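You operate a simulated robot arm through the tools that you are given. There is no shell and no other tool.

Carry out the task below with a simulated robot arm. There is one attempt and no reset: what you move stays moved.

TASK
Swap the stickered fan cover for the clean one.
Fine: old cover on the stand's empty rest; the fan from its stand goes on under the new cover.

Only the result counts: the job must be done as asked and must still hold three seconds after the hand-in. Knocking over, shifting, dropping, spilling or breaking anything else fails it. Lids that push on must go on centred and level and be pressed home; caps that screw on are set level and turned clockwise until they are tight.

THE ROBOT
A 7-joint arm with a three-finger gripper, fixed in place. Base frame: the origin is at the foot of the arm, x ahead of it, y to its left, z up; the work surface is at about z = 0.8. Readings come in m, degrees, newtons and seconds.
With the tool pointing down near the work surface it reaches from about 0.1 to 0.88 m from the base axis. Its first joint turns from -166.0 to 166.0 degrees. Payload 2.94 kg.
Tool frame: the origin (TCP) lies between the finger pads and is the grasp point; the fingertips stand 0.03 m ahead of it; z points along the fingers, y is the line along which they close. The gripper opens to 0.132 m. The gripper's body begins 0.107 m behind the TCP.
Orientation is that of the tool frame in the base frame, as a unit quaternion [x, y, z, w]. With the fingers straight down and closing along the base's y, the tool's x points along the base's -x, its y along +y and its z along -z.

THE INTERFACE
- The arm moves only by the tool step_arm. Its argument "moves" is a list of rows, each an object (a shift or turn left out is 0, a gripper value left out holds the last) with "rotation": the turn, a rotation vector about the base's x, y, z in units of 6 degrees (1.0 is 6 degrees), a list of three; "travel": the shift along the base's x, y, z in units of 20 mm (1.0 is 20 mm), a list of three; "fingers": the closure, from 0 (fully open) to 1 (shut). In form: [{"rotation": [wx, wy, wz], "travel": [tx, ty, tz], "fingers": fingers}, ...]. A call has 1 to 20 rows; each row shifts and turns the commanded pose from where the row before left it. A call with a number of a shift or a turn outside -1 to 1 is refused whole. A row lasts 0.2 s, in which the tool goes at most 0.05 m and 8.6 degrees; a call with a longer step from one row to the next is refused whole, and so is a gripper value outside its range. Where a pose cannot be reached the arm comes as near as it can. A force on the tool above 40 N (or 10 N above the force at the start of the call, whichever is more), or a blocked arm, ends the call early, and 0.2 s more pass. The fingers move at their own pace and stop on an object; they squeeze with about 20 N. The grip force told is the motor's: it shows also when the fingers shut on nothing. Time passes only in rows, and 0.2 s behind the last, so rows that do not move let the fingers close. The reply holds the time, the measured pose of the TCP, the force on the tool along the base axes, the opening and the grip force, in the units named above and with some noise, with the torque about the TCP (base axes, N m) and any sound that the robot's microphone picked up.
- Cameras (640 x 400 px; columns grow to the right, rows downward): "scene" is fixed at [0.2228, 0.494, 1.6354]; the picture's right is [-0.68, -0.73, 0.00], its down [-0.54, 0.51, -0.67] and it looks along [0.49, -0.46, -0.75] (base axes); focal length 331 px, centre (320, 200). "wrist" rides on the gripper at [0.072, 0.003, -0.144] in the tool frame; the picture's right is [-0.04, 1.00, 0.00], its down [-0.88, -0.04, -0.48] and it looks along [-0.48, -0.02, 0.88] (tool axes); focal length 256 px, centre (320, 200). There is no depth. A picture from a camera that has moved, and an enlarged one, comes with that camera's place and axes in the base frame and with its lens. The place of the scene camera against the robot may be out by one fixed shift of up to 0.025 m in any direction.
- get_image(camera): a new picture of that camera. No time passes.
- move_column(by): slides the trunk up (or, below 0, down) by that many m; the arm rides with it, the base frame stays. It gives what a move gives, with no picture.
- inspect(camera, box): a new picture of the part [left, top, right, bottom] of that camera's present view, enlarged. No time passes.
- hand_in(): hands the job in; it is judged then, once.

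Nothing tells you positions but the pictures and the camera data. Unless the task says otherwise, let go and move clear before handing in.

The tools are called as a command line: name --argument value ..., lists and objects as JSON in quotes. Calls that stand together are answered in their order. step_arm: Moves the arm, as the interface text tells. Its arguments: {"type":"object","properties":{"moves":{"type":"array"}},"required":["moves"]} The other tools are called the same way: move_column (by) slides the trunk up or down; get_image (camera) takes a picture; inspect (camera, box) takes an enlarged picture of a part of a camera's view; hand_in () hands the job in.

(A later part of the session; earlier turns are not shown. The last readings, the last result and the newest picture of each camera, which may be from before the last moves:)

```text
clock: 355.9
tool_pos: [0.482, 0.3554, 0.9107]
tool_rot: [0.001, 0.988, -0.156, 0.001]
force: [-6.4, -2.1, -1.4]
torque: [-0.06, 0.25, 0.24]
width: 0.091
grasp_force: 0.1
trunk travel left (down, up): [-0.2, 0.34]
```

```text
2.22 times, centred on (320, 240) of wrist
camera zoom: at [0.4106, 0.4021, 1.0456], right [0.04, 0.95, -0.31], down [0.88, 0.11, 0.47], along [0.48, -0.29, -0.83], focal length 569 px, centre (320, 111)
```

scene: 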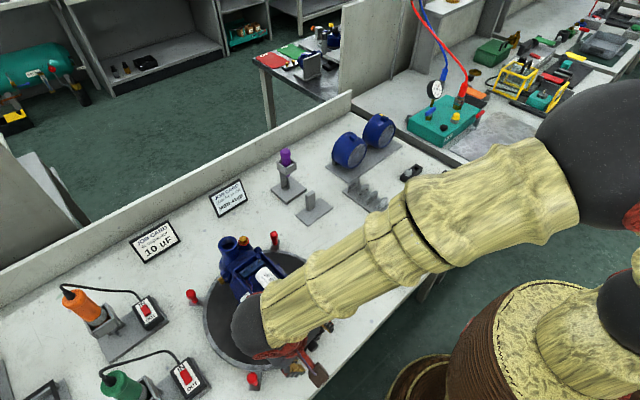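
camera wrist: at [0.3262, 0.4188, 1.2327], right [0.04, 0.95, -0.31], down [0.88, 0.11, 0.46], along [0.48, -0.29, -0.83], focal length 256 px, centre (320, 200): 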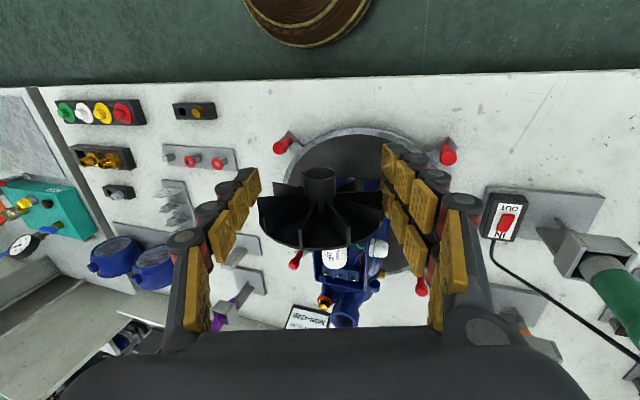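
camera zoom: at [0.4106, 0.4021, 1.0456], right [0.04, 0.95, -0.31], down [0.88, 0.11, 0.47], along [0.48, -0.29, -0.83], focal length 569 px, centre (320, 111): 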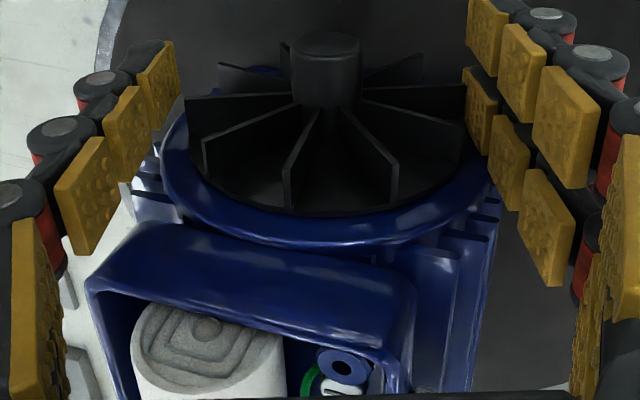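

The fan stays on the shaft with the fingers open. Opening fully and backing straight away.

step_arm --moves '[{"travel": [-0.08, 0, 0], "fingers": 0.2}, {"fingers": 0.1}, {"fingers": 0.0}, {"fingers": 0.0}, {"travel": [-0.2, 0, 0]}, {"travel": [-0.4, 0, 0]}, {"travel": [-0.6, 0, 0]}, {"travel": [-0.8, 0, 0]}, {"travel": [-0.8, 0, 0]}, {"travel": [-0.8, 0, 0]}, {"travel": [-0.8, 0, 0]}, {}]'

get_image --camera "wrist"

inspect --camera "wrist" --box '[240, 180, 400, 330]'

```text
clock: 358.5
tool_pos: [0.3906, 0.3554, 0.9101]
tool_rot: [0.0, 0.988, -0.156, 0.0]
force: [-1.2, 0.2, -0.3]
torque: [-0.03, -0.05, -0.03]
width: 0.1319
grasp_force: 0.0
trunk travel left (down, up): [-0.2, 0.34]
```

```text
taken
camera wrist: at [0.3201, 0.4032, 1.0452], right [0.04, 0.95, -0.31], down [0.88, 0.11, 0.46], along [0.48, -0.29, -0.83], focal length 256 px, centre (320, 200)
```

wrist: 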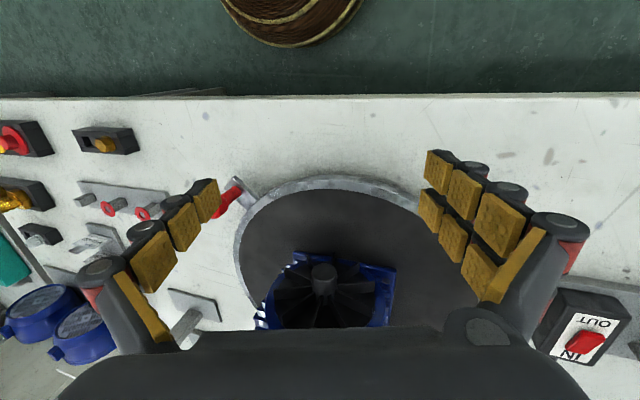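

```text
2.67 times, centred on (320, 255) of wrist
camera zoom: at [0.3201, 0.4032, 1.0452], right [0.04, 0.95, -0.31], down [0.88, 0.11, 0.46], along [0.48, -0.29, -0.83], focal length 683 px, centre (320, 53)
```

zoom: 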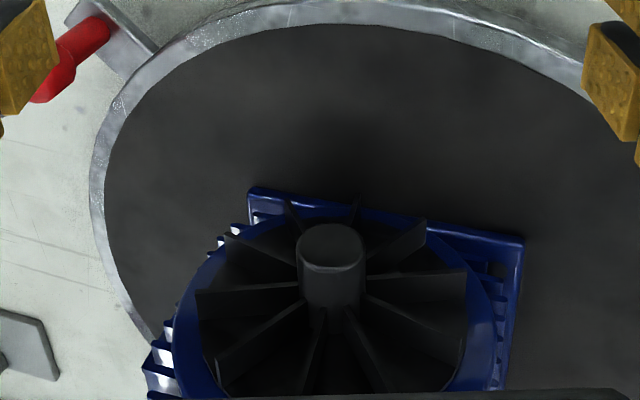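

The fan is seated concentrically on the motor. Now for the clean cover: raise the trunk back to its start height, straighten the hand, and head over.

move_column --by 0.15

step_arm --moves '[{"rotation": [0.75, 0, 0], "travel": [0, -0.5, 0.5]}, {"rotation": [0.75, 0, 0], "travel": [0, -1, 0.5]}, {"rotation": [0.75, 0, 0], "travel": [0, -1, 0.5]}, {"rotation": [0.75, 0, 0], "travel": [0, -1, 0]}, {"travel": [0.4, -1, 0]}, {"travel": [0.5, -1, 0]}, {"travel": [0.6, -1, 0]}, {"travel": [0.6, -1, 0]}, {"travel": [0.6, -1, 0]}, {"travel": [0.6, -1, 0]}, {"travel": [0.6, -1, 0]}, {"travel": [0.6, -1, 0]}, {"travel": [0.6, -1, 0]}, {"travel": [0.6, -1, 0]}, {"travel": [0.6, -1, 0]}, {"travel": [0.6, -1, 0]}, {"travel": [0.6, -1, 0]}, {"travel": [0.6, -1, 0]}, {"travel": [0.6, -1, 0]}, {"travel": [0.6, -1, 0]}]'

step_arm --moves '[{"travel": [0.6, -1, 0]}, {"travel": [0.6, -1, 0]}, {"travel": [0.6, -1, 0]}, {"travel": [0.6, -1, 0]}, {"travel": [0.6, -1, 0]}, {"travel": [0.6, -1, 0]}, {"travel": [0.6, -0.6, 0]}, {}]'

get_image --camera "wrist"

get_image --camera "scene"

```text
clock: 360.2
tool_pos: [0.3926, 0.3562, 1.0607]
tool_rot: [0.0, 0.988, -0.157, 0.001]
force: [0.0, -0.9, -0.8]
torque: [-0.04, 0.02, 0.04]
width: 0.1321
grasp_force: 0.1
trunk travel left (down, up): [-0.35, 0.19]
```

```text
clock: 364.4
tool_pos: [0.5773, -0.0327, 1.0888]
tool_rot: [0.0, 1.0, 0.001, 0.0]
force: [0.3, 0.0, 0.6]
torque: [0.02, 0.03, -0.02]
width: 0.1317
grasp_force: 0.1
trunk travel left (down, up): [-0.35, 0.19]
```

```text
clock: 366.2
tool_pos: [0.6627, -0.1664, 1.0908]
tool_rot: [-0.001, 1.0, 0.0, -0.001]
force: [0.0, -0.4, 0.1]
torque: [0.03, 0.0, 0.02]
width: 0.132
grasp_force: 0.0
trunk travel left (down, up): [-0.35, 0.19]
```

```text
taken
camera wrist: at [0.5911, -0.164, 1.2337], right [0.04, 1.0, 0.0], down [0.88, -0.04, 0.48], along [0.47, -0.02, -0.88], focal length 256 px, centre (320, 200)
```

wrist: 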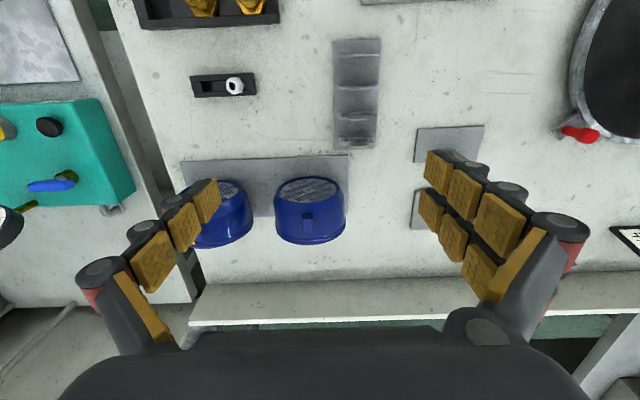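

```text
taken
```

scene: 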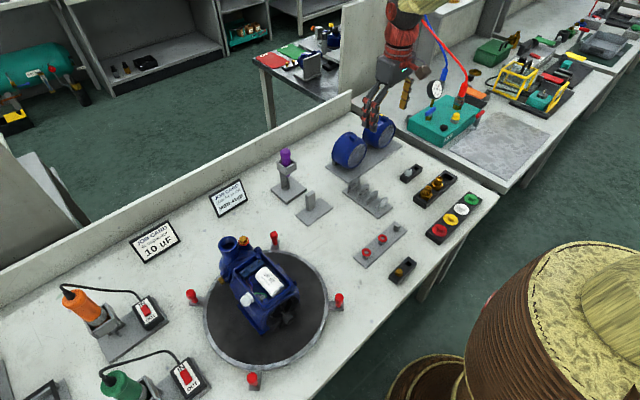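

The fan is visible on the motor, and both covers are in place. Measuring the clean cover's grille centre again before grasping.

inspect --camera "wrist" --box '[260, 165, 360, 250]'

inspect --camera "scene" --box '[230, 250, 330, 350]'

```text
4.71 times, centred on (310, 208) of wrist
camera zoom: at [0.5911, -0.164, 1.2337], right [0.04, 1.0, 0.0], down [0.88, -0.04, 0.48], along [0.47, -0.02, -0.88], focal length 1205 px, centre (367, 165)
```

zoom: 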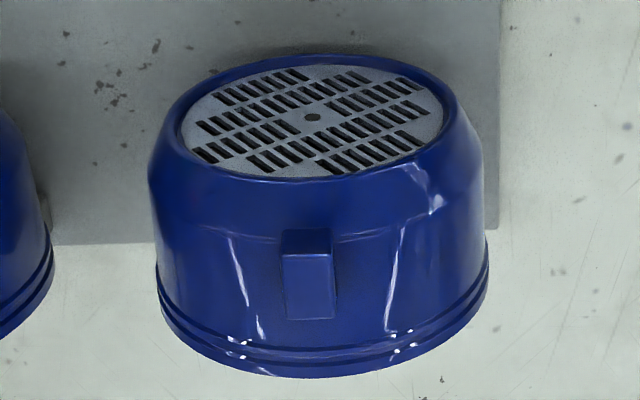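

```text
4.00 times, centred on (280, 300) of scene
camera zoom: at [0.2228, 0.494, 1.6354], right [-0.68, -0.73, 0.0], down [-0.54, 0.51, -0.67], along [0.49, -0.46, -0.75], focal length 1326 px, centre (480, -200)
```

zoom: 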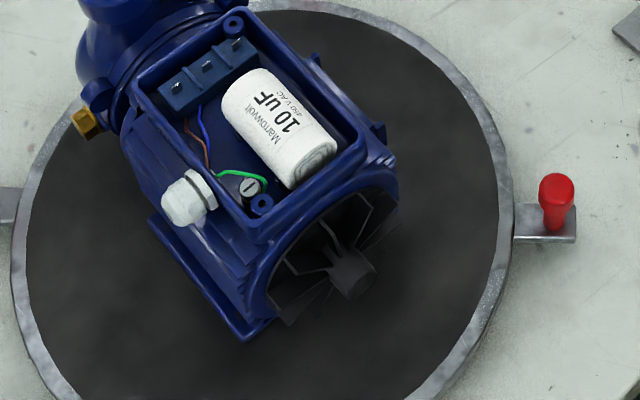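

Clean cover's grille centre confirmed at (0.770, -0.190). Moving above it and descending with open fingers.

step_arm --moves '[{"travel": [0.9, -0.15, 0]}, {"travel": [0.9, -0.15, 0]}, {"travel": [0.9, -0.15, -0.3]}, {"travel": [0.9, -0.15, -0.3]}, {"travel": [0.9, -0.15, -0.4]}, {"travel": [0.9, -0.15, -0.4]}, {"travel": [0.9, -0.15, -0.4]}, {"travel": [0.85, -0.15, -0.4]}, {}]'

get_image --camera "wrist"

```text
clock: 368.2
tool_pos: [0.8056, -0.1896, 1.0459]
tool_rot: [0.0, 1.0, 0.0, 0.0]
force: [0.2, -0.1, 0.5]
torque: [0.03, 0.01, 0.0]
width: 0.1321
grasp_force: 0.1
trunk travel left (down, up): [-0.35, 0.19]
```

```text
taken
camera wrist: at [0.7344, -0.1862, 1.1879], right [0.04, 1.0, 0.0], down [0.88, -0.04, 0.48], along [0.48, -0.02, -0.88], focal length 256 px, centre (320, 200)
```

wrist: 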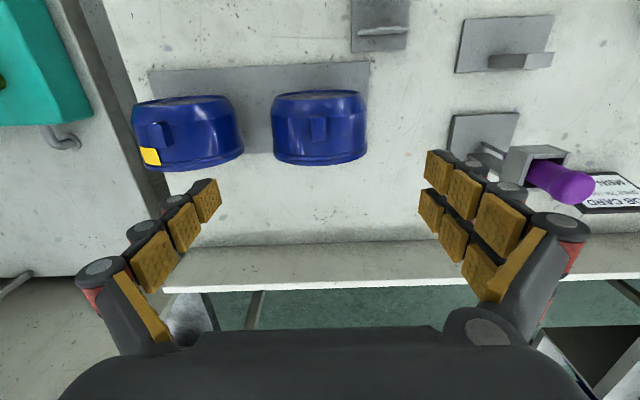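

step_arm --moves '[{"travel": [0, -0.04, -1]}, {"travel": [0, 0, -1]}, {"travel": [0, 0, -1]}, {"travel": [0, 0, -1]}, {"travel": [0, 0, -1]}, {}]'

inspect --camera "wrist" --box '[180, 90, 460, 270]'

step_arm --moves '[{"travel": [0, 0, -0.8]}, {"travel": [0, 0, -0.8]}, {"travel": [0, 0, -0.8]}, {"travel": [0, 0, -0.8]}, {"travel": [0, 0, -0.7]}, {}]'

get_image --camera "wrist"

inspect --camera "scene" --box '[310, 90, 410, 190]'

```text
clock: 369.6
tool_pos: [0.8049, -0.1915, 0.9456]
tool_rot: [0.0, 1.0, 0.001, -0.001]
force: [0.0, -0.2, -1.3]
torque: [-0.02, 0.01, -0.01]
width: 0.1319
grasp_force: 0.0
trunk travel left (down, up): [-0.35, 0.19]
```

```text
2.22 times, centred on (320, 180) of wrist
camera zoom: at [0.7336, -0.1883, 1.0882], right [0.04, 1.0, 0.0], down [0.88, -0.04, 0.48], along [0.48, -0.02, -0.88], focal length 569 px, centre (320, 244)
```

zoom: 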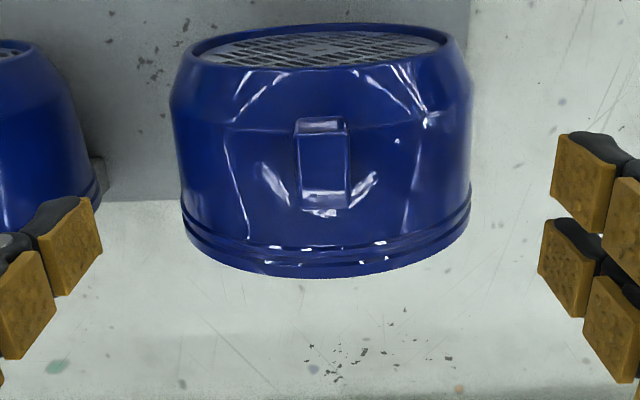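

```text
clock: 371.0
tool_pos: [0.8045, -0.1909, 0.8662]
tool_rot: [0.0, 1.0, 0.001, 0.0]
force: [-0.2, 0.0, 0.8]
torque: [-0.01, 0.0, -0.01]
width: 0.1319
grasp_force: 0.1
trunk travel left (down, up): [-0.35, 0.19]
```

```text
taken
camera wrist: at [0.7333, -0.1882, 1.0104], right [0.04, 1.0, 0.0], down [0.88, -0.04, 0.48], along [0.48, -0.02, -0.88], focal length 256 px, centre (320, 200)
```

wrist: 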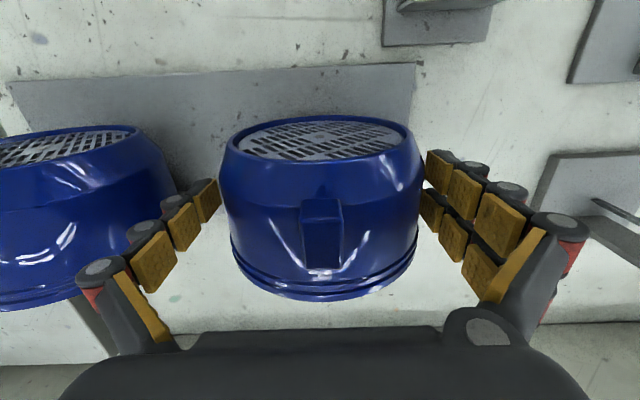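

```text
4.00 times, centred on (360, 140) of scene
camera zoom: at [0.2228, 0.494, 1.6354], right [-0.68, -0.73, 0.0], down [-0.54, 0.51, -0.67], along [0.49, -0.46, -0.75], focal length 1326 px, centre (160, 440)
```

zoom: 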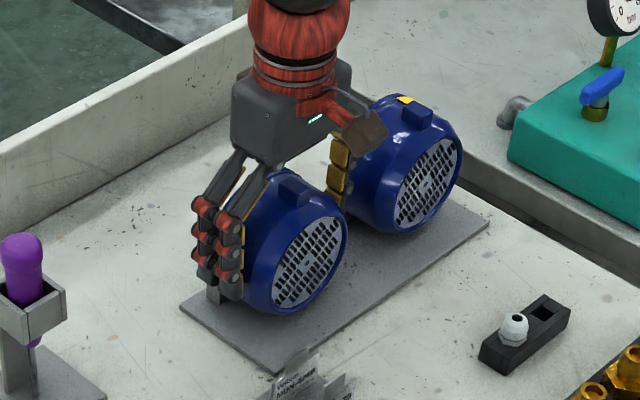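

Straddling the clean cover nicely, clear of the old one. Closing.

step_arm --moves '[{"travel": [0.03, 0, 0], "fingers": 0.06}, {"fingers": 0.09}, {"fingers": 0.3}, {"fingers": 0.3}, {"fingers": 0.3}, {}]'

get_image --camera "wrist"

```text
clock: 372.4
tool_pos: [0.8052, -0.1914, 0.8673]
tool_rot: [0.0, 1.0, 0.001, 0.0]
force: [0.1, 0.0, 0.3]
torque: [-0.05, 0.0, -0.01]
width: 0.1176
grasp_force: 20.6
trunk travel left (down, up): [-0.35, 0.19]
```

```text
taken
camera wrist: at [0.7342, -0.1881, 1.0105], right [0.04, 1.0, 0.0], down [0.88, -0.04, 0.48], along [0.47, -0.02, -0.88], focal length 256 px, centre (320, 200)
```

wrist: 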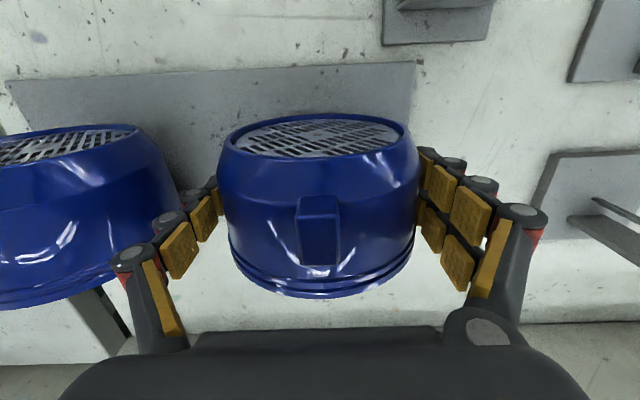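

Gripped evenly. Pulling straight back off its rest, then lifting.

step_arm --moves '[{"travel": [-0.2, 0, 0]}, {"travel": [-0.2, 0, 0]}, {"travel": [-0.2, 0, 0.02]}, {"travel": [-0.3, 0, 0.05]}, {"travel": [-0.3, 0, 0.1]}, {"travel": [-0.3, 0, 0.2]}, {"travel": [-0.2, 0, 0.4]}, {"travel": [0, 0, 0.6]}, {"travel": [0, 0, 0.8]}, {"travel": [0, 0, 1]}, {"travel": [0, 0, 1]}, {}]'

get_image --camera "wrist"

inspect --camera "scene" --box '[310, 90, 410, 190]'

```text
clock: 375.0
tool_pos: [0.7711, -0.1904, 0.9507]
tool_rot: [-0.001, 1.0, 0.0, 0.0]
force: [0.9, 0.1, -1.6]
torque: [0.0, 0.01, -0.02]
width: 0.1175
grasp_force: 20.0
trunk travel left (down, up): [-0.35, 0.19]
```

```text
taken
camera wrist: at [0.7004, -0.1882, 1.0939], right [0.04, 1.0, 0.0], down [0.88, -0.04, 0.47], along [0.47, -0.02, -0.88], focal length 256 px, centre (320, 200)
```

wrist: 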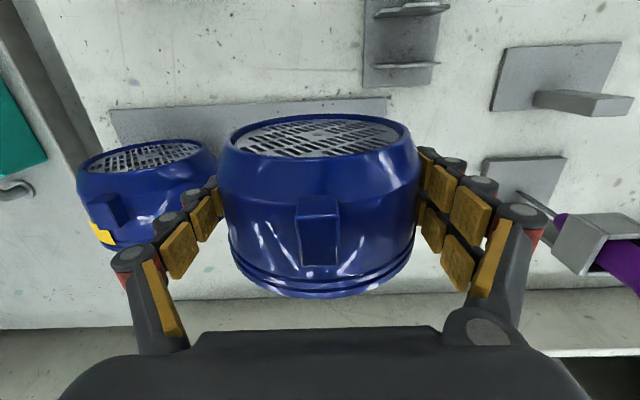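

```text
4.00 times, centred on (360, 140) of scene
camera zoom: at [0.2228, 0.494, 1.6354], right [-0.68, -0.73, 0.0], down [-0.54, 0.51, -0.67], along [0.49, -0.46, -0.75], focal length 1326 px, centre (160, 440)
```

zoom: 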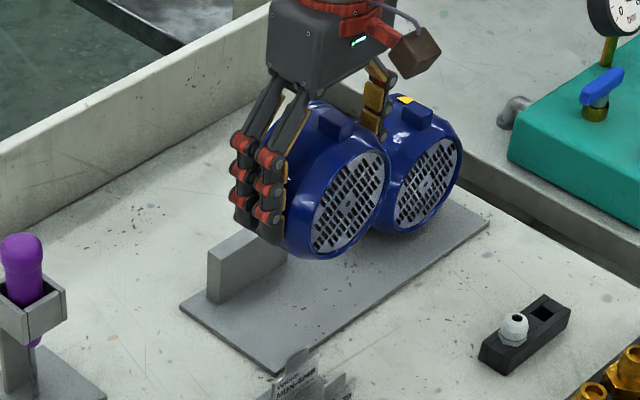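

The clean cover is in hand and the old one undisturbed. Carrying it up and around to the motor's front.

step_arm --moves '[{"travel": [-0.5, 0, 1]}, {"travel": [-1, 0, 1]}, {"travel": [-1, 0, 1]}, {"travel": [-1, 0.3, 1]}, {"travel": [-1, 0.6, 1]}, {"travel": [-1, 0.8, 1]}, {"travel": [-1, 1, 1]}, {"travel": [-1, 1, 1]}, {"travel": [-1, 1, 0.5]}, {"travel": [-1, 1, 0]}, {"travel": [-1, 1, 0]}, {"travel": [-1, 1, 0]}, {"travel": [-1, 1, 0]}, {"travel": [-1, 1, 0]}, {"travel": [-1, 1, 0]}, {"travel": [-1, 1, 0]}, {"travel": [-1, 1, 0]}, {"travel": [-1, 1, 0]}, {"travel": [-1, 1, 0]}, {"travel": [-1, 1, 0]}]'

step_arm --moves '[{"travel": [-0.5, 1, 0]}, {"travel": [0, 1, 0]}, {"travel": [0, 1, 0]}, {"travel": [0, 1, 0]}, {"travel": [0, 1, 0]}, {"travel": [0, 1, 0]}, {"travel": [0, 1, 0]}, {"travel": [0, 1, 0]}, {"travel": [0, 1, 0]}, {"travel": [0, 1, 0]}, {"travel": [0, 1, 0]}, {"travel": [0, 1, 0]}, {}]'

get_image --camera "wrist"

```text
clock: 379.2
tool_pos: [0.3816, 0.1253, 1.1205]
tool_rot: [0.0, 1.0, 0.0, -0.001]
force: [0.0, -0.9, -1.4]
torque: [-0.01, -0.01, -0.01]
width: 0.1175
grasp_force: 20.1
trunk travel left (down, up): [-0.35, 0.19]
```

```text
clock: 382.0
tool_pos: [0.3706, 0.3649, 1.1219]
tool_rot: [-0.001, 1.0, 0.001, 0.001]
force: [0.5, 0.1, -1.1]
torque: [0.01, 0.0, 0.01]
width: 0.1173
grasp_force: 20.1
trunk travel left (down, up): [-0.35, 0.19]
```

```text
taken
camera wrist: at [0.3002, 0.3673, 1.2638], right [0.04, 1.0, 0.0], down [0.88, -0.04, 0.48], along [0.48, -0.02, -0.88], focal length 256 px, centre (320, 200)
```

wrist: 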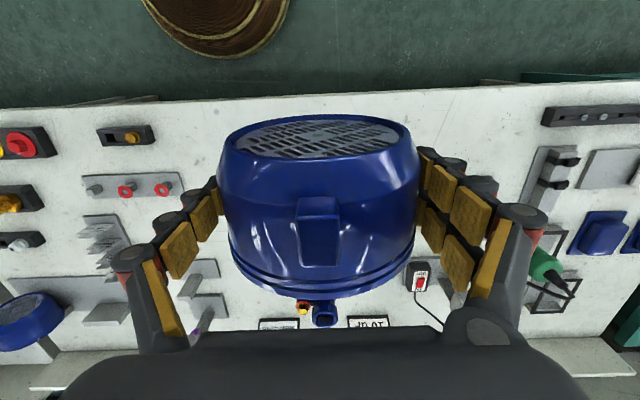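

step_arm --moves '[{"travel": [0, -0.7, -0.5]}, {"travel": [0, 0, -1]}, {"travel": [0, 0, -1]}, {"travel": [0, 0, -1]}, {"travel": [0, 0, -1]}, {"travel": [0, 0, -1]}, {"travel": [0, 0, -1]}, {"travel": [0, 0, -1]}, {"travel": [0, 0, -1]}, {"travel": [0, 0, -1]}, {"travel": [0, 0, -1]}, {"travel": [0, 0, -0.8]}, {}]'

get_image --camera "wrist"

inspect --camera "scene" --box '[220, 250, 360, 390]'

```text
clock: 384.8
tool_pos: [0.3705, 0.3475, 0.8952]
tool_rot: [-0.001, 1.0, 0.0, 0.0]
force: [0.3, -0.3, -0.4]
torque: [-0.01, -0.02, -0.03]
width: 0.1173
grasp_force: 20.0
trunk travel left (down, up): [-0.35, 0.19]
```

```text
taken
camera wrist: at [0.2995, 0.3514, 1.0382], right [0.04, 1.0, 0.0], down [0.88, -0.04, 0.48], along [0.48, -0.02, -0.88], focal length 256 px, centre (320, 200)
```

wrist: 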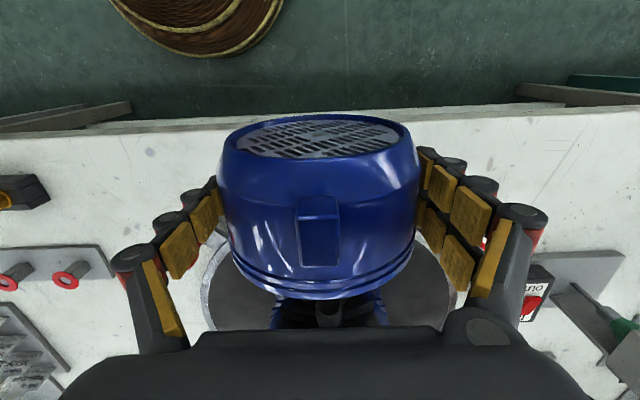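

```text
2.86 times, centred on (290, 320) of scene
camera zoom: at [0.2228, 0.494, 1.6354], right [-0.68, -0.73, 0.0], down [-0.54, 0.51, -0.67], along [0.49, -0.46, -0.75], focal length 947 px, centre (406, -143)
```

zoom: 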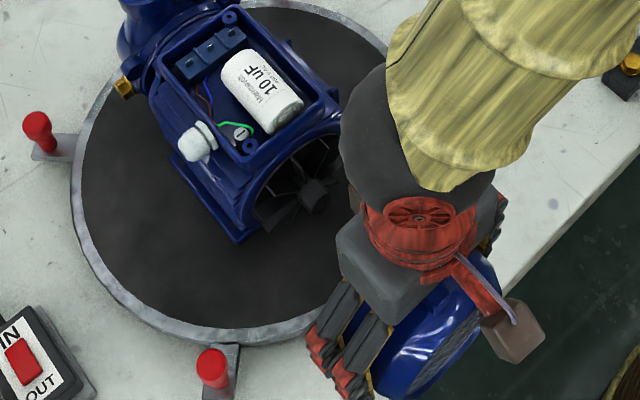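

inspect --camera "wrist" --box '[200, 230, 440, 340]'

inspect --camera "wrist" --box '[200, 100, 440, 240]'

```text
2.67 times, centred on (320, 285) of wrist
camera zoom: at [0.2995, 0.3514, 1.0382], right [0.04, 1.0, 0.0], down [0.88, -0.04, 0.48], along [0.48, -0.02, -0.88], focal length 683 px, centre (320, -27)
```

zoom: 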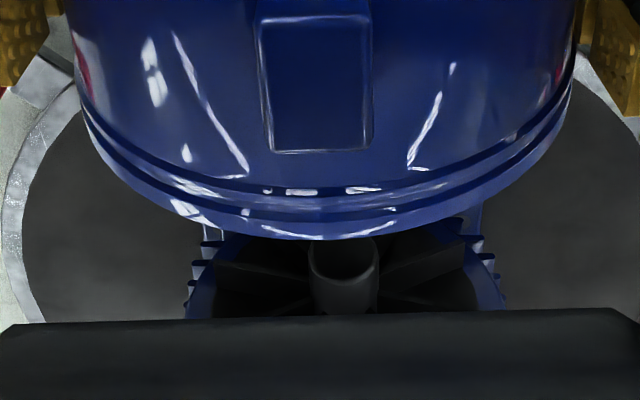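

```text
2.67 times, centred on (320, 170) of wrist
camera zoom: at [0.2995, 0.3514, 1.0382], right [0.04, 1.0, 0.0], down [0.88, -0.04, 0.48], along [0.48, -0.02, -0.88], focal length 683 px, centre (320, 280)
```

zoom: 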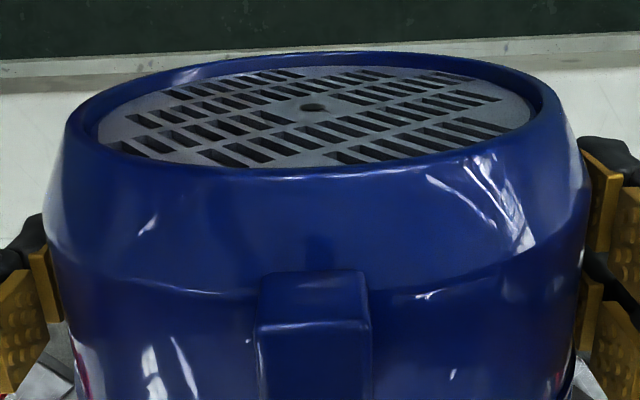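

The cover needs +3 mm in y to line up with the motor axis. Correcting and advancing over the fan.

step_arm --moves '[{"travel": [0, 0.15, 0]}, {"travel": [0.5, 0, 0]}, {"travel": [0.5, 0, 0]}, {"travel": [0.4, 0, 0]}, {"travel": [0.4, 0, 0]}, {"travel": [0.4, 0, 0]}, {}]'

inspect --camera "wrist" --box '[200, 230, 440, 340]'

inspect --camera "scene" --box '[220, 250, 360, 390]'

```text
clock: 386.4
tool_pos: [0.4146, 0.3514, 0.8954]
tool_rot: [0.001, 1.0, 0.0, 0.001]
force: [0.6, 0.2, -1.4]
torque: [-0.03, -0.01, -0.01]
width: 0.1172
grasp_force: 19.8
trunk travel left (down, up): [-0.35, 0.19]
```

```text
2.67 times, centred on (320, 285) of wrist
camera zoom: at [0.3441, 0.3553, 1.0378], right [0.04, 1.0, 0.0], down [0.88, -0.04, 0.48], along [0.48, -0.02, -0.88], focal length 683 px, centre (320, -27)
```

zoom: 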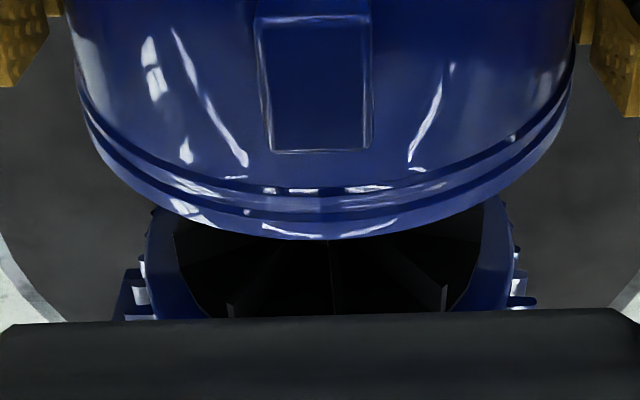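

```text
2.86 times, centred on (290, 320) of scene
camera zoom: at [0.2228, 0.494, 1.6354], right [-0.68, -0.73, 0.0], down [-0.54, 0.51, -0.67], along [0.49, -0.46, -0.75], focal length 947 px, centre (406, -143)
```

zoom: 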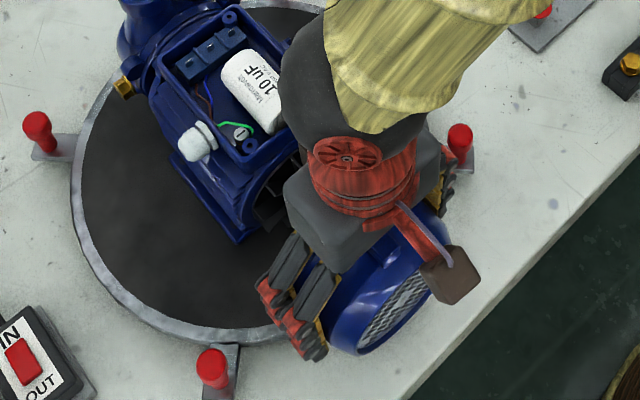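

Laterally aligned within a fraction of a millimetre. Advancing in small steps over the motor end.

step_arm --moves '[{"travel": [0.3, 0, 0]}, {"travel": [0.3, 0, 0]}, {"travel": [0.3, 0, 0]}, {"travel": [0.3, 0, 0]}, {"travel": [0.3, 0, 0]}, {}]'

step_arm --moves '[{"travel": [0.2, 0, 0]}, {"travel": [0.2, 0, 0]}, {}]'

get_image --camera "wrist"

inspect --camera "wrist" --box '[200, 230, 440, 340]'

```text
clock: 387.8
tool_pos: [0.445, 0.3526, 0.8948]
tool_rot: [0.0, 1.0, 0.0, 0.0]
force: [1.0, -0.6, -0.9]
torque: [-0.01, 0.02, 0.02]
width: 0.1172
grasp_force: 19.8
trunk travel left (down, up): [-0.35, 0.19]
```

```text
clock: 388.6
tool_pos: [0.4531, 0.352, 0.8959]
tool_rot: [0.0, 1.0, 0.001, 0.0]
force: [-0.1, -2.2, 11.0]
torque: [-0.08, -0.12, -0.17]
width: 0.1177
grasp_force: 19.3
trunk travel left (down, up): [-0.35, 0.19]
```

```text
taken
camera wrist: at [0.3821, 0.3545, 1.0389], right [0.04, 1.0, 0.0], down [0.88, -0.04, 0.48], along [0.48, -0.02, -0.88], focal length 256 px, centre (320, 200)
```

wrist: 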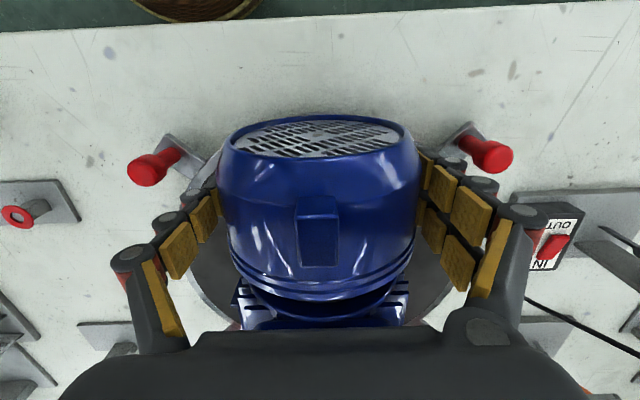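

```text
2.67 times, centred on (320, 285) of wrist
camera zoom: at [0.3821, 0.3545, 1.0389], right [0.04, 1.0, 0.0], down [0.88, -0.04, 0.48], along [0.48, -0.02, -0.88], focal length 683 px, centre (320, -27)
```

zoom: 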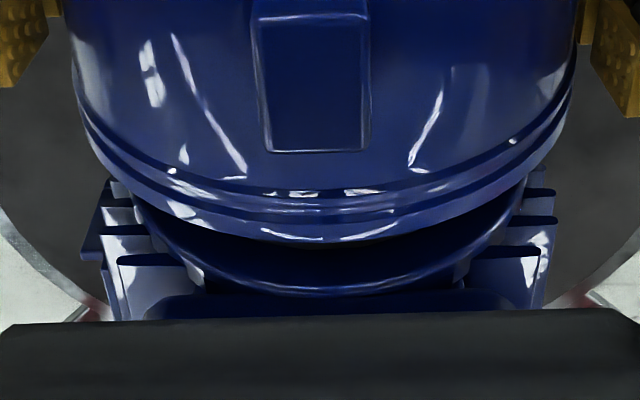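

A sudden +11 N upward appeared. I'll pause and re-read before continuing.

step_arm --moves '[{}, {}]'

inspect --camera "scene" --box '[220, 250, 360, 390]'

inspect --camera "wrist" --box '[200, 100, 440, 240]'

```text
clock: 389.2
tool_pos: [0.453, 0.3514, 0.8959]
tool_rot: [0.001, 1.0, 0.001, 0.0]
force: [0.4, -2.1, 10.8]
torque: [-0.02, -0.09, -0.14]
width: 0.1172
grasp_force: 19.9
trunk travel left (down, up): [-0.35, 0.19]
```

```text
2.86 times, centred on (290, 320) of scene
camera zoom: at [0.2228, 0.494, 1.6354], right [-0.68, -0.73, 0.0], down [-0.54, 0.51, -0.67], along [0.49, -0.46, -0.75], focal length 947 px, centre (406, -143)
```

zoom: 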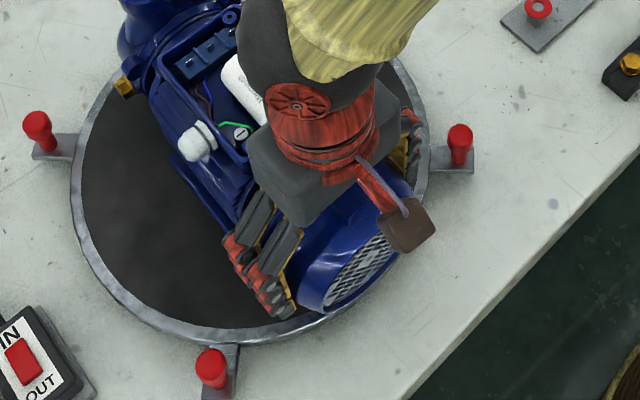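

```text
2.67 times, centred on (320, 170) of wrist
camera zoom: at [0.3817, 0.3545, 1.0383], right [0.04, 1.0, 0.0], down [0.88, -0.04, 0.48], along [0.48, -0.02, -0.88], focal length 683 px, centre (320, 280)
```

zoom: 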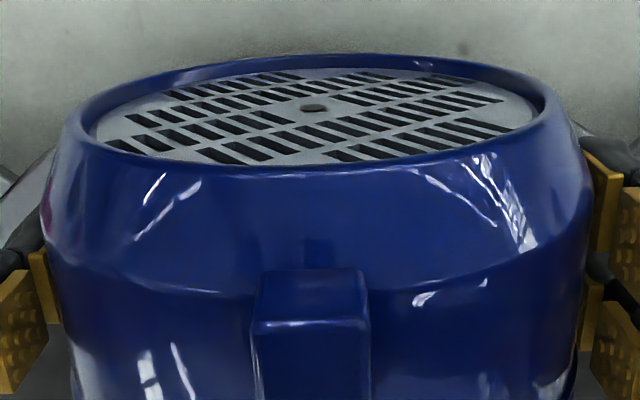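

Steady upward load with no axial force: the cover is being guided ~2.5 mm higher. I'll raise to relieve it.

step_arm --moves '[{"travel": [0, -0.02, 0.06]}, {}]'

step_arm --moves '[{"travel": [0, 0, 0.05]}, {}]'

```text
clock: 389.8
tool_pos: [0.4518, 0.3513, 0.896]
tool_rot: [0.0, 1.0, -0.001, -0.002]
force: [0.2, -0.4, -0.9]
torque: [-0.06, 0.15, -0.03]
width: 0.1174
grasp_force: 19.7
trunk travel left (down, up): [-0.35, 0.19]
```

```text
clock: 390.4
tool_pos: [0.4531, 0.3521, 0.897]
tool_rot: [0.001, 1.0, -0.001, 0.0]
force: [-0.2, -0.1, -11.9]
torque: [-0.01, 0.36, -0.07]
width: 0.1171
grasp_force: 19.6
trunk travel left (down, up): [-0.35, 0.19]
```

It's a stiff two-sided guide: neutral was one step back. Returning to neutral and pushing forward.

step_arm --moves '[{"travel": [0, 0, -0.045]}, {}]'

step_arm --moves '[{"travel": [0.15, 0, 0]}, {"travel": [0.15, 0, 0]}, {}]'

step_arm --moves '[{"travel": [0.15, 0, 0]}, {"travel": [0.15, 0, 0]}, {}]'

```text
clock: 391.0
tool_pos: [0.4532, 0.3514, 0.897]
tool_rot: [0.0, 1.0, 0.0, -0.001]
force: [0.0, -1.7, -12.4]
torque: [-0.04, 0.35, -0.12]
width: 0.1171
grasp_force: 19.8
trunk travel left (down, up): [-0.35, 0.19]
```

```text
clock: 391.8
tool_pos: [0.46, 0.3512, 0.8961]
tool_rot: [0.0, 1.0, 0.0, -0.001]
force: [0.6, -4.1, -12.8]
torque: [-0.02, 0.4, -0.23]
width: 0.1171
grasp_force: 19.5
trunk travel left (down, up): [-0.35, 0.19]
```

```text
clock: 392.6
tool_pos: [0.4667, 0.3521, 0.8957]
tool_rot: [0.0, 1.0, 0.001, 0.0]
force: [-0.2, -2.4, -10.3]
torque: [-0.01, 0.34, -0.22]
width: 0.1172
grasp_force: 19.8
trunk travel left (down, up): [-0.35, 0.19]
```

step_arm --moves '[{"travel": [0, -0.02, -0.06]}, {}]'

step_arm --moves '[{"travel": [0, -0.01, -0.04]}, {}]'

inspect --camera "wrist" --box '[200, 100, 440, 340]'

```text
clock: 393.2
tool_pos: [0.4657, 0.3521, 0.8971]
tool_rot: [0.0, 1.0, 0.001, 0.001]
force: [0.4, -2.0, 0.3]
torque: [-0.03, 0.13, -0.19]
width: 0.1171
grasp_force: 20.3
trunk travel left (down, up): [-0.35, 0.19]
```

```text
clock: 393.8
tool_pos: [0.465, 0.3519, 0.8951]
tool_rot: [0.001, 1.0, 0.001, 0.001]
force: [0.2, -1.8, 11.1]
torque: [-0.06, -0.13, -0.17]
width: 0.1175
grasp_force: 20.3
trunk travel left (down, up): [-0.35, 0.19]
```

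```text
1.67 times, centred on (320, 220) of wrist
camera zoom: at [0.3942, 0.3542, 1.0384], right [0.04, 1.0, 0.0], down [0.88, -0.04, 0.48], along [0.48, -0.02, -0.88], focal length 427 px, centre (320, 167)
```

zoom: 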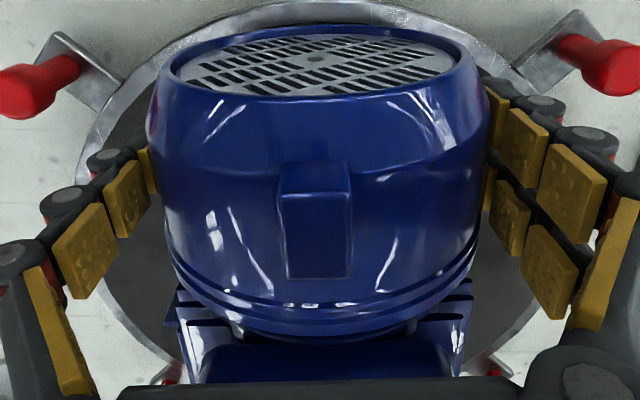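

step_arm --moves '[{"travel": [0, -0.02, 0.035]}, {}]'

step_arm --moves '[{"travel": [0.12, 0, 0]}, {"travel": [0.12, 0, 0]}, {}]'

step_arm --moves '[{"travel": [0.1, 0, 0]}, {"travel": [0.1, 0, 0]}, {}]'

```text
clock: 394.4
tool_pos: [0.4644, 0.3505, 0.896]
tool_rot: [0.001, 1.0, 0.0, 0.001]
force: [0.2, 1.8, 9.8]
torque: [-0.03, -0.06, 0.01]
width: 0.1176
grasp_force: 19.7
trunk travel left (down, up): [-0.35, 0.19]
```

```text
clock: 395.2
tool_pos: [0.4711, 0.3515, 0.8948]
tool_rot: [0.0, 1.0, 0.001, 0.001]
force: [0.0, 2.4, 8.3]
torque: [-0.03, -0.1, 0.06]
width: 0.1174
grasp_force: 19.8
trunk travel left (down, up): [-0.35, 0.19]
```

```text
clock: 396.0
tool_pos: [0.4729, 0.3502, 0.8965]
tool_rot: [0.0, 1.0, 0.0, 0.0]
force: [0.5, 3.2, 5.9]
torque: [0.01, 0.0, 0.06]
width: 0.1174
grasp_force: 19.8
trunk travel left (down, up): [-0.35, 0.19]
```

step_arm --moves '[{"travel": [0.05, 0.03, 0.025]}, {}]'

step_arm --moves '[{"travel": [0.08, 0, 0]}, {}]'

step_arm --moves '[{"travel": [0.08, 0, 0]}, {}]'

step_arm --moves '[{"travel": [0.06, 0, 0]}, {}]'

inspect --camera "wrist" --box '[200, 100, 440, 340]'

```text
clock: 396.6
tool_pos: [0.4741, 0.3502, 0.8949]
tool_rot: [-0.001, 1.0, 0.0, 0.001]
force: [-0.5, -0.1, 2.4]
torque: [0.0, 0.1, -0.05]
width: 0.1173
grasp_force: 20.1
trunk travel left (down, up): [-0.35, 0.19]
```

```text
clock: 397.2
tool_pos: [0.4762, 0.3513, 0.8955]
tool_rot: [0.0, 1.0, 0.0, 0.0]
force: [0.2, 0.7, -1.9]
torque: [-0.01, 0.15, -0.01]
width: 0.1174
grasp_force: 19.6
trunk travel left (down, up): [-0.35, 0.19]
```

```text
clock: 397.8
tool_pos: [0.481, 0.3521, 0.8962]
tool_rot: [0.0, 1.0, 0.0, 0.001]
force: [10.7, -2.7, -2.2]
torque: [-0.23, -0.1, -0.35]
width: 0.1173
grasp_force: 20.3
trunk travel left (down, up): [-0.35, 0.19]
```

```text
clock: 398.4
tool_pos: [0.4798, 0.3504, 0.8959]
tool_rot: [0.0, 1.0, 0.001, 0.0]
force: [6.9, -3.9, -0.5]
torque: [0.1, -0.29, -0.37]
width: 0.1174
grasp_force: 20.1
trunk travel left (down, up): [-0.35, 0.19]
```

```text
1.67 times, centred on (320, 220) of wrist
camera zoom: at [0.4089, 0.3538, 1.0389], right [0.04, 1.0, 0.0], down [0.88, -0.04, 0.48], along [0.47, -0.02, -0.88], focal length 427 px, centre (320, 167)
```

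zoom: 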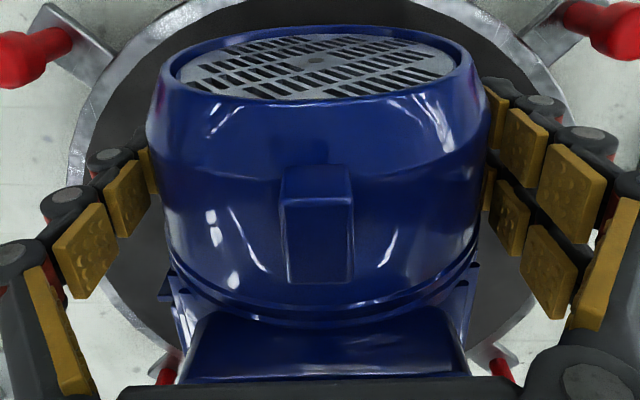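

The +10.7 N forward pull marks the cover snapping home. I'll follow forward and press it firmly.

step_arm --moves '[{"travel": [0.06, 0, 0]}, {}]'

step_arm --moves '[{"travel": [0.06, 0, 0]}, {}]'

step_arm --moves '[{"travel": [0.06, 0, 0]}, {}]'

step_arm --moves '[{"travel": [0.06, 0, 0]}, {}]'

```text
clock: 399.0
tool_pos: [0.4791, 0.3507, 0.8956]
tool_rot: [0.0, 1.0, 0.0, -0.001]
force: [-0.9, -4.2, 1.0]
torque: [0.19, -0.21, -0.42]
width: 0.117
grasp_force: 19.5
trunk travel left (down, up): [-0.35, 0.19]
```

```text
clock: 399.6
tool_pos: [0.4811, 0.3527, 0.896]
tool_rot: [0.0, 1.0, 0.0, -0.001]
force: [-10.3, -3.6, 5.1]
torque: [0.19, 0.06, -0.37]
width: 0.1172
grasp_force: 19.8
trunk travel left (down, up): [-0.35, 0.19]
```

```text
clock: 400.2
tool_pos: [0.481, 0.3516, 0.8955]
tool_rot: [0.0, 1.0, 0.0, -0.001]
force: [-14.7, -3.2, 2.5]
torque: [-0.09, 0.18, -0.28]
width: 0.1176
grasp_force: 20.3
trunk travel left (down, up): [-0.35, 0.19]
```

```text
clock: 400.8
tool_pos: [0.4832, 0.3515, 0.896]
tool_rot: [0.0, 1.0, 0.0, -0.001]
force: [-15.9, -1.2, -5.0]
torque: [0.0, 0.17, -0.2]
width: 0.1175
grasp_force: 20.0
trunk travel left (down, up): [-0.35, 0.19]
```

Pressed home at ~16 N. Relaxing to neutral and releasing.

step_arm --moves '[{"travel": [-0.08, 0, 0]}, {}]'

step_arm --moves '[{"travel": [-0.05, 0.02, 0]}, {"fingers": 0.1}, {"fingers": 0.08}, {"fingers": 0.05}, {"fingers": 0.0}, {"fingers": 0.0}, {}]'

get_image --camera "wrist"

inspect --camera "wrist" --box '[200, 100, 440, 340]'

```text
clock: 401.4
tool_pos: [0.4825, 0.3509, 0.896]
tool_rot: [-0.001, 1.0, 0.0, -0.001]
force: [-5.2, -3.6, -12.6]
torque: [-0.18, 0.25, -0.36]
width: 0.1171
grasp_force: 19.6
trunk travel left (down, up): [-0.35, 0.19]
```

```text
clock: 403.0
tool_pos: [0.4822, 0.352, 0.8963]
tool_rot: [0.0, 1.0, 0.0, 0.001]
force: [-0.3, -0.4, 0.0]
torque: [-0.01, 0.01, 0.0]
width: 0.1322
grasp_force: 0.0
trunk travel left (down, up): [-0.35, 0.19]
```

```text
taken
camera wrist: at [0.4102, 0.3545, 1.0396], right [0.04, 1.0, 0.0], down [0.88, -0.04, 0.48], along [0.48, -0.02, -0.88], focal length 256 px, centre (320, 200)
```

wrist: 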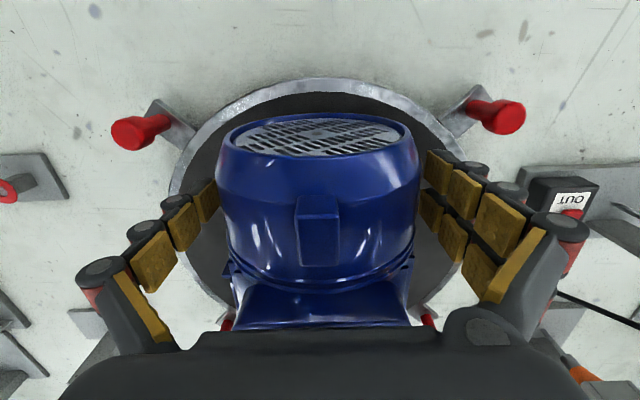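

```text
1.67 times, centred on (320, 220) of wrist
camera zoom: at [0.4102, 0.3545, 1.0396], right [0.04, 1.0, 0.0], down [0.88, -0.04, 0.48], along [0.48, -0.02, -0.88], focal length 427 px, centre (320, 167)
```

zoom: 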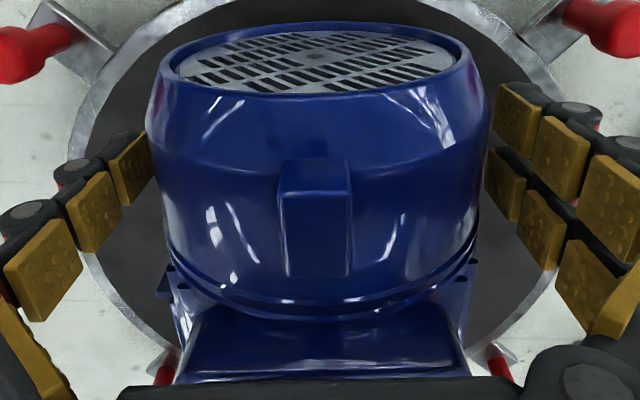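

The cover stays on by itself, tab up. I'll raise the hand and compare against the very first picture of the original cover.

step_arm --moves '[{"travel": [0, 0, 0.5]}, {"travel": [0, 0, 1]}, {"travel": [0, 0, 1]}, {"travel": [0, 0, 1]}, {"travel": [0, 0, 1]}, {"travel": [0, 0, 1]}, {"travel": [0, 0, 1]}, {"travel": [-0.4, -0.05, 1]}, {"travel": [-0.4, -0.05, 1]}, {"travel": [-0.4, -0.05, 1]}, {"travel": [-0.4, -0.05, 1]}, {"travel": [-0.4, -0.05, 1]}, {"travel": [-0.4, 0, 1]}, {"travel": [-0.4, 0, 1]}, {"travel": [-0.4, 0, 1]}, {"travel": [0, 0, 0.5]}, {}]'

get_image --camera "wrist"

inspect --camera "wrist" --box '[275, 110, 375, 172]'

inspect --camera "scene" --box '[180, 210, 360, 390]'

```text
clock: 406.6
tool_pos: [0.418, 0.348, 1.1978]
tool_rot: [0.0, 1.0, 0.001, -0.001]
force: [0.6, -0.5, 0.0]
torque: [-0.02, 0.01, -0.02]
width: 0.1319
grasp_force: 0.1
trunk travel left (down, up): [-0.35, 0.19]
```

```text
taken
camera wrist: at [0.3463, 0.3506, 1.3394], right [0.04, 1.0, 0.0], down [0.88, -0.04, 0.48], along [0.48, -0.02, -0.88], focal length 256 px, centre (320, 200)
```

wrist: 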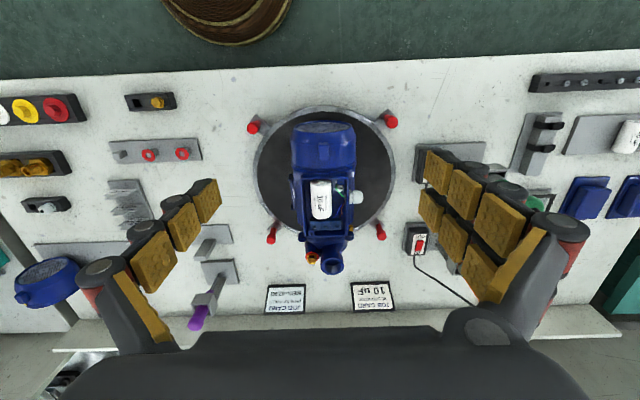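

```text
6.40 times, centred on (325, 141) of wrist
camera zoom: at [0.3463, 0.3506, 1.3394], right [0.04, 1.0, 0.0], down [0.88, -0.04, 0.48], along [0.48, -0.02, -0.88], focal length 1638 px, centre (288, 578)
```

zoom: 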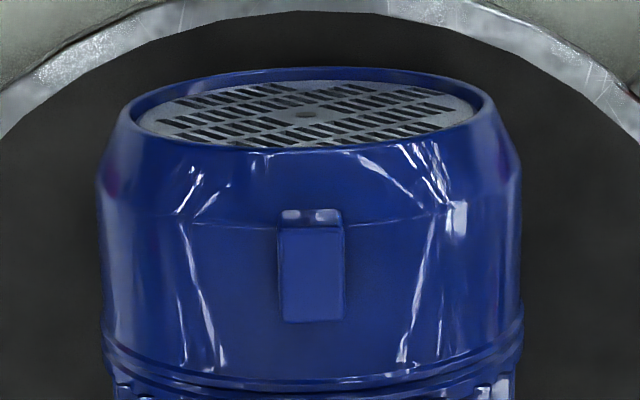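

```text
2.22 times, centred on (270, 300) of scene
camera zoom: at [0.2228, 0.494, 1.6354], right [-0.68, -0.73, 0.0], down [-0.54, 0.51, -0.67], along [0.49, -0.46, -0.75], focal length 736 px, centre (431, -22)
```

zoom: 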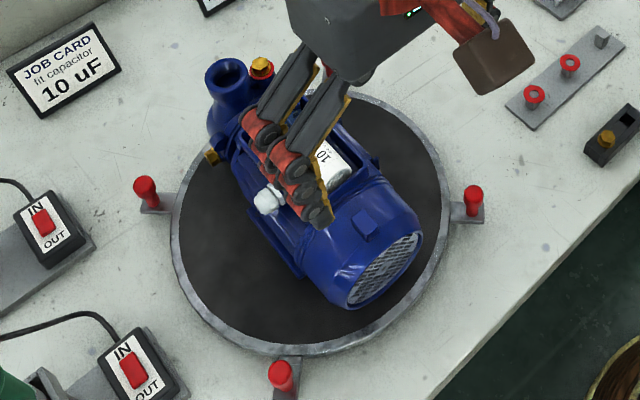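

The clean cover sits exactly where the original was, and nothing around has shifted. Now I'll go and double-check the old cover on its rest.

step_arm --moves '[{"travel": [0, -1, 0]}, {"travel": [0, -1, 0]}, {"travel": [0, -1, 0]}, {"travel": [0.3, -1, 0]}, {"travel": [0.4, -1, 0]}, {"travel": [0.4, -1, 0]}, {"travel": [0.4, -1, 0]}, {"travel": [0.4, -1, 0]}, {"travel": [0.4, -1, 0]}, {"travel": [0.4, -1, 0]}, {"travel": [0.4, -1, 0]}, {"travel": [0.4, -1, 0]}, {"travel": [0.4, -1, 0]}, {"travel": [0.4, -1, 0]}, {"travel": [0.4, -1, 0]}, {"travel": [0.4, -1, 0]}, {"travel": [0.4, -1, 0]}, {"travel": [0.4, -1, 0]}, {"travel": [0.4, -1, 0]}, {"travel": [0.4, -1, 0]}]'

step_arm --moves '[{"travel": [0.4, -1, 0]}, {"travel": [0.4, -1, 0]}, {"travel": [0.4, -1, 0]}, {"travel": [0.4, -1, 0]}, {"travel": [0.4, -1, 0]}, {"travel": [0.4, -1, 0]}, {"travel": [0, -1, 0]}, {"travel": [0, -1, 0]}, {"travel": [0, -1, 0]}, {"travel": [0, -1, 0]}, {"travel": [0, -1, 0]}, {}]'

get_image --camera "wrist"

inspect --camera "wrist" --box '[230, 160, 420, 290]'

inspect --camera "scene" --box '[320, 100, 420, 200]'

```text
clock: 410.8
tool_pos: [0.5524, -0.0533, 1.1959]
tool_rot: [0.0, 1.0, 0.001, -0.001]
force: [-0.2, -0.2, 0.9]
torque: [0.03, -0.01, -0.02]
width: 0.1319
grasp_force: 0.1
trunk travel left (down, up): [-0.35, 0.19]
```

```text
clock: 413.4
tool_pos: [0.6007, -0.274, 1.1972]
tool_rot: [0.0, 1.0, 0.002, 0.001]
force: [-0.9, 0.2, 0.8]
torque: [-0.02, 0.01, -0.04]
width: 0.1322
grasp_force: 0.1
trunk travel left (down, up): [-0.35, 0.19]
```

```text
taken
camera wrist: at [0.5289, -0.2708, 1.3399], right [0.04, 1.0, 0.0], down [0.88, -0.04, 0.48], along [0.48, -0.02, -0.88], focal length 256 px, centre (320, 200)
```

wrist: 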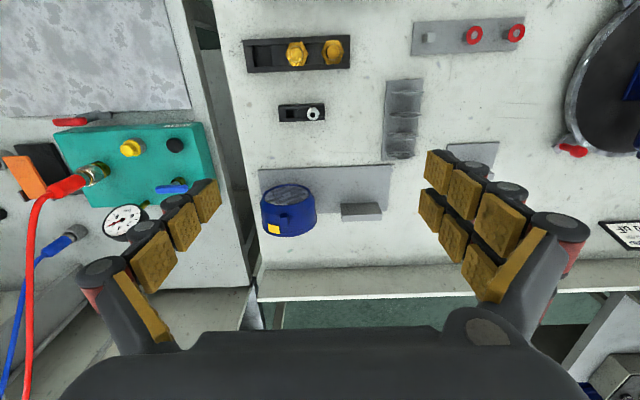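

```text
3.08 times, centred on (325, 225) of wrist
camera zoom: at [0.5289, -0.2708, 1.3399], right [0.04, 1.0, 0.0], down [0.88, -0.04, 0.48], along [0.48, -0.02, -0.88], focal length 788 px, centre (305, 123)
```

zoom: 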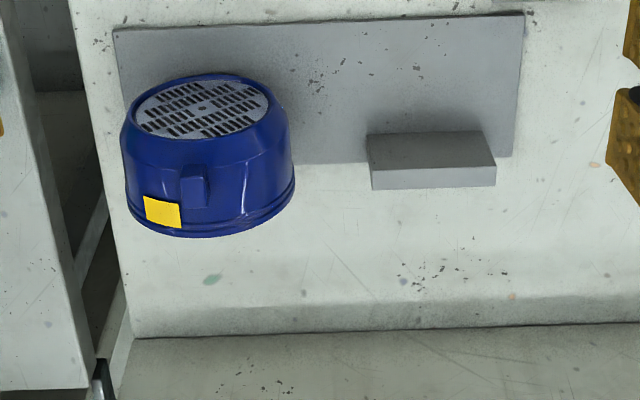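

```text
4.00 times, centred on (370, 150) of scene
camera zoom: at [0.2228, 0.494, 1.6354], right [-0.68, -0.73, 0.0], down [-0.54, 0.51, -0.67], along [0.49, -0.46, -0.75], focal length 1326 px, centre (120, 400)
```

zoom: 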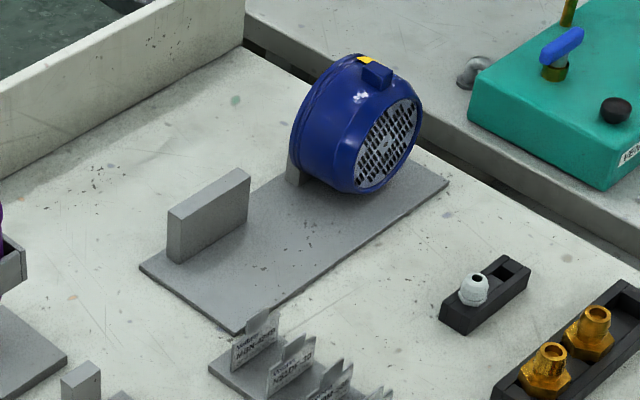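

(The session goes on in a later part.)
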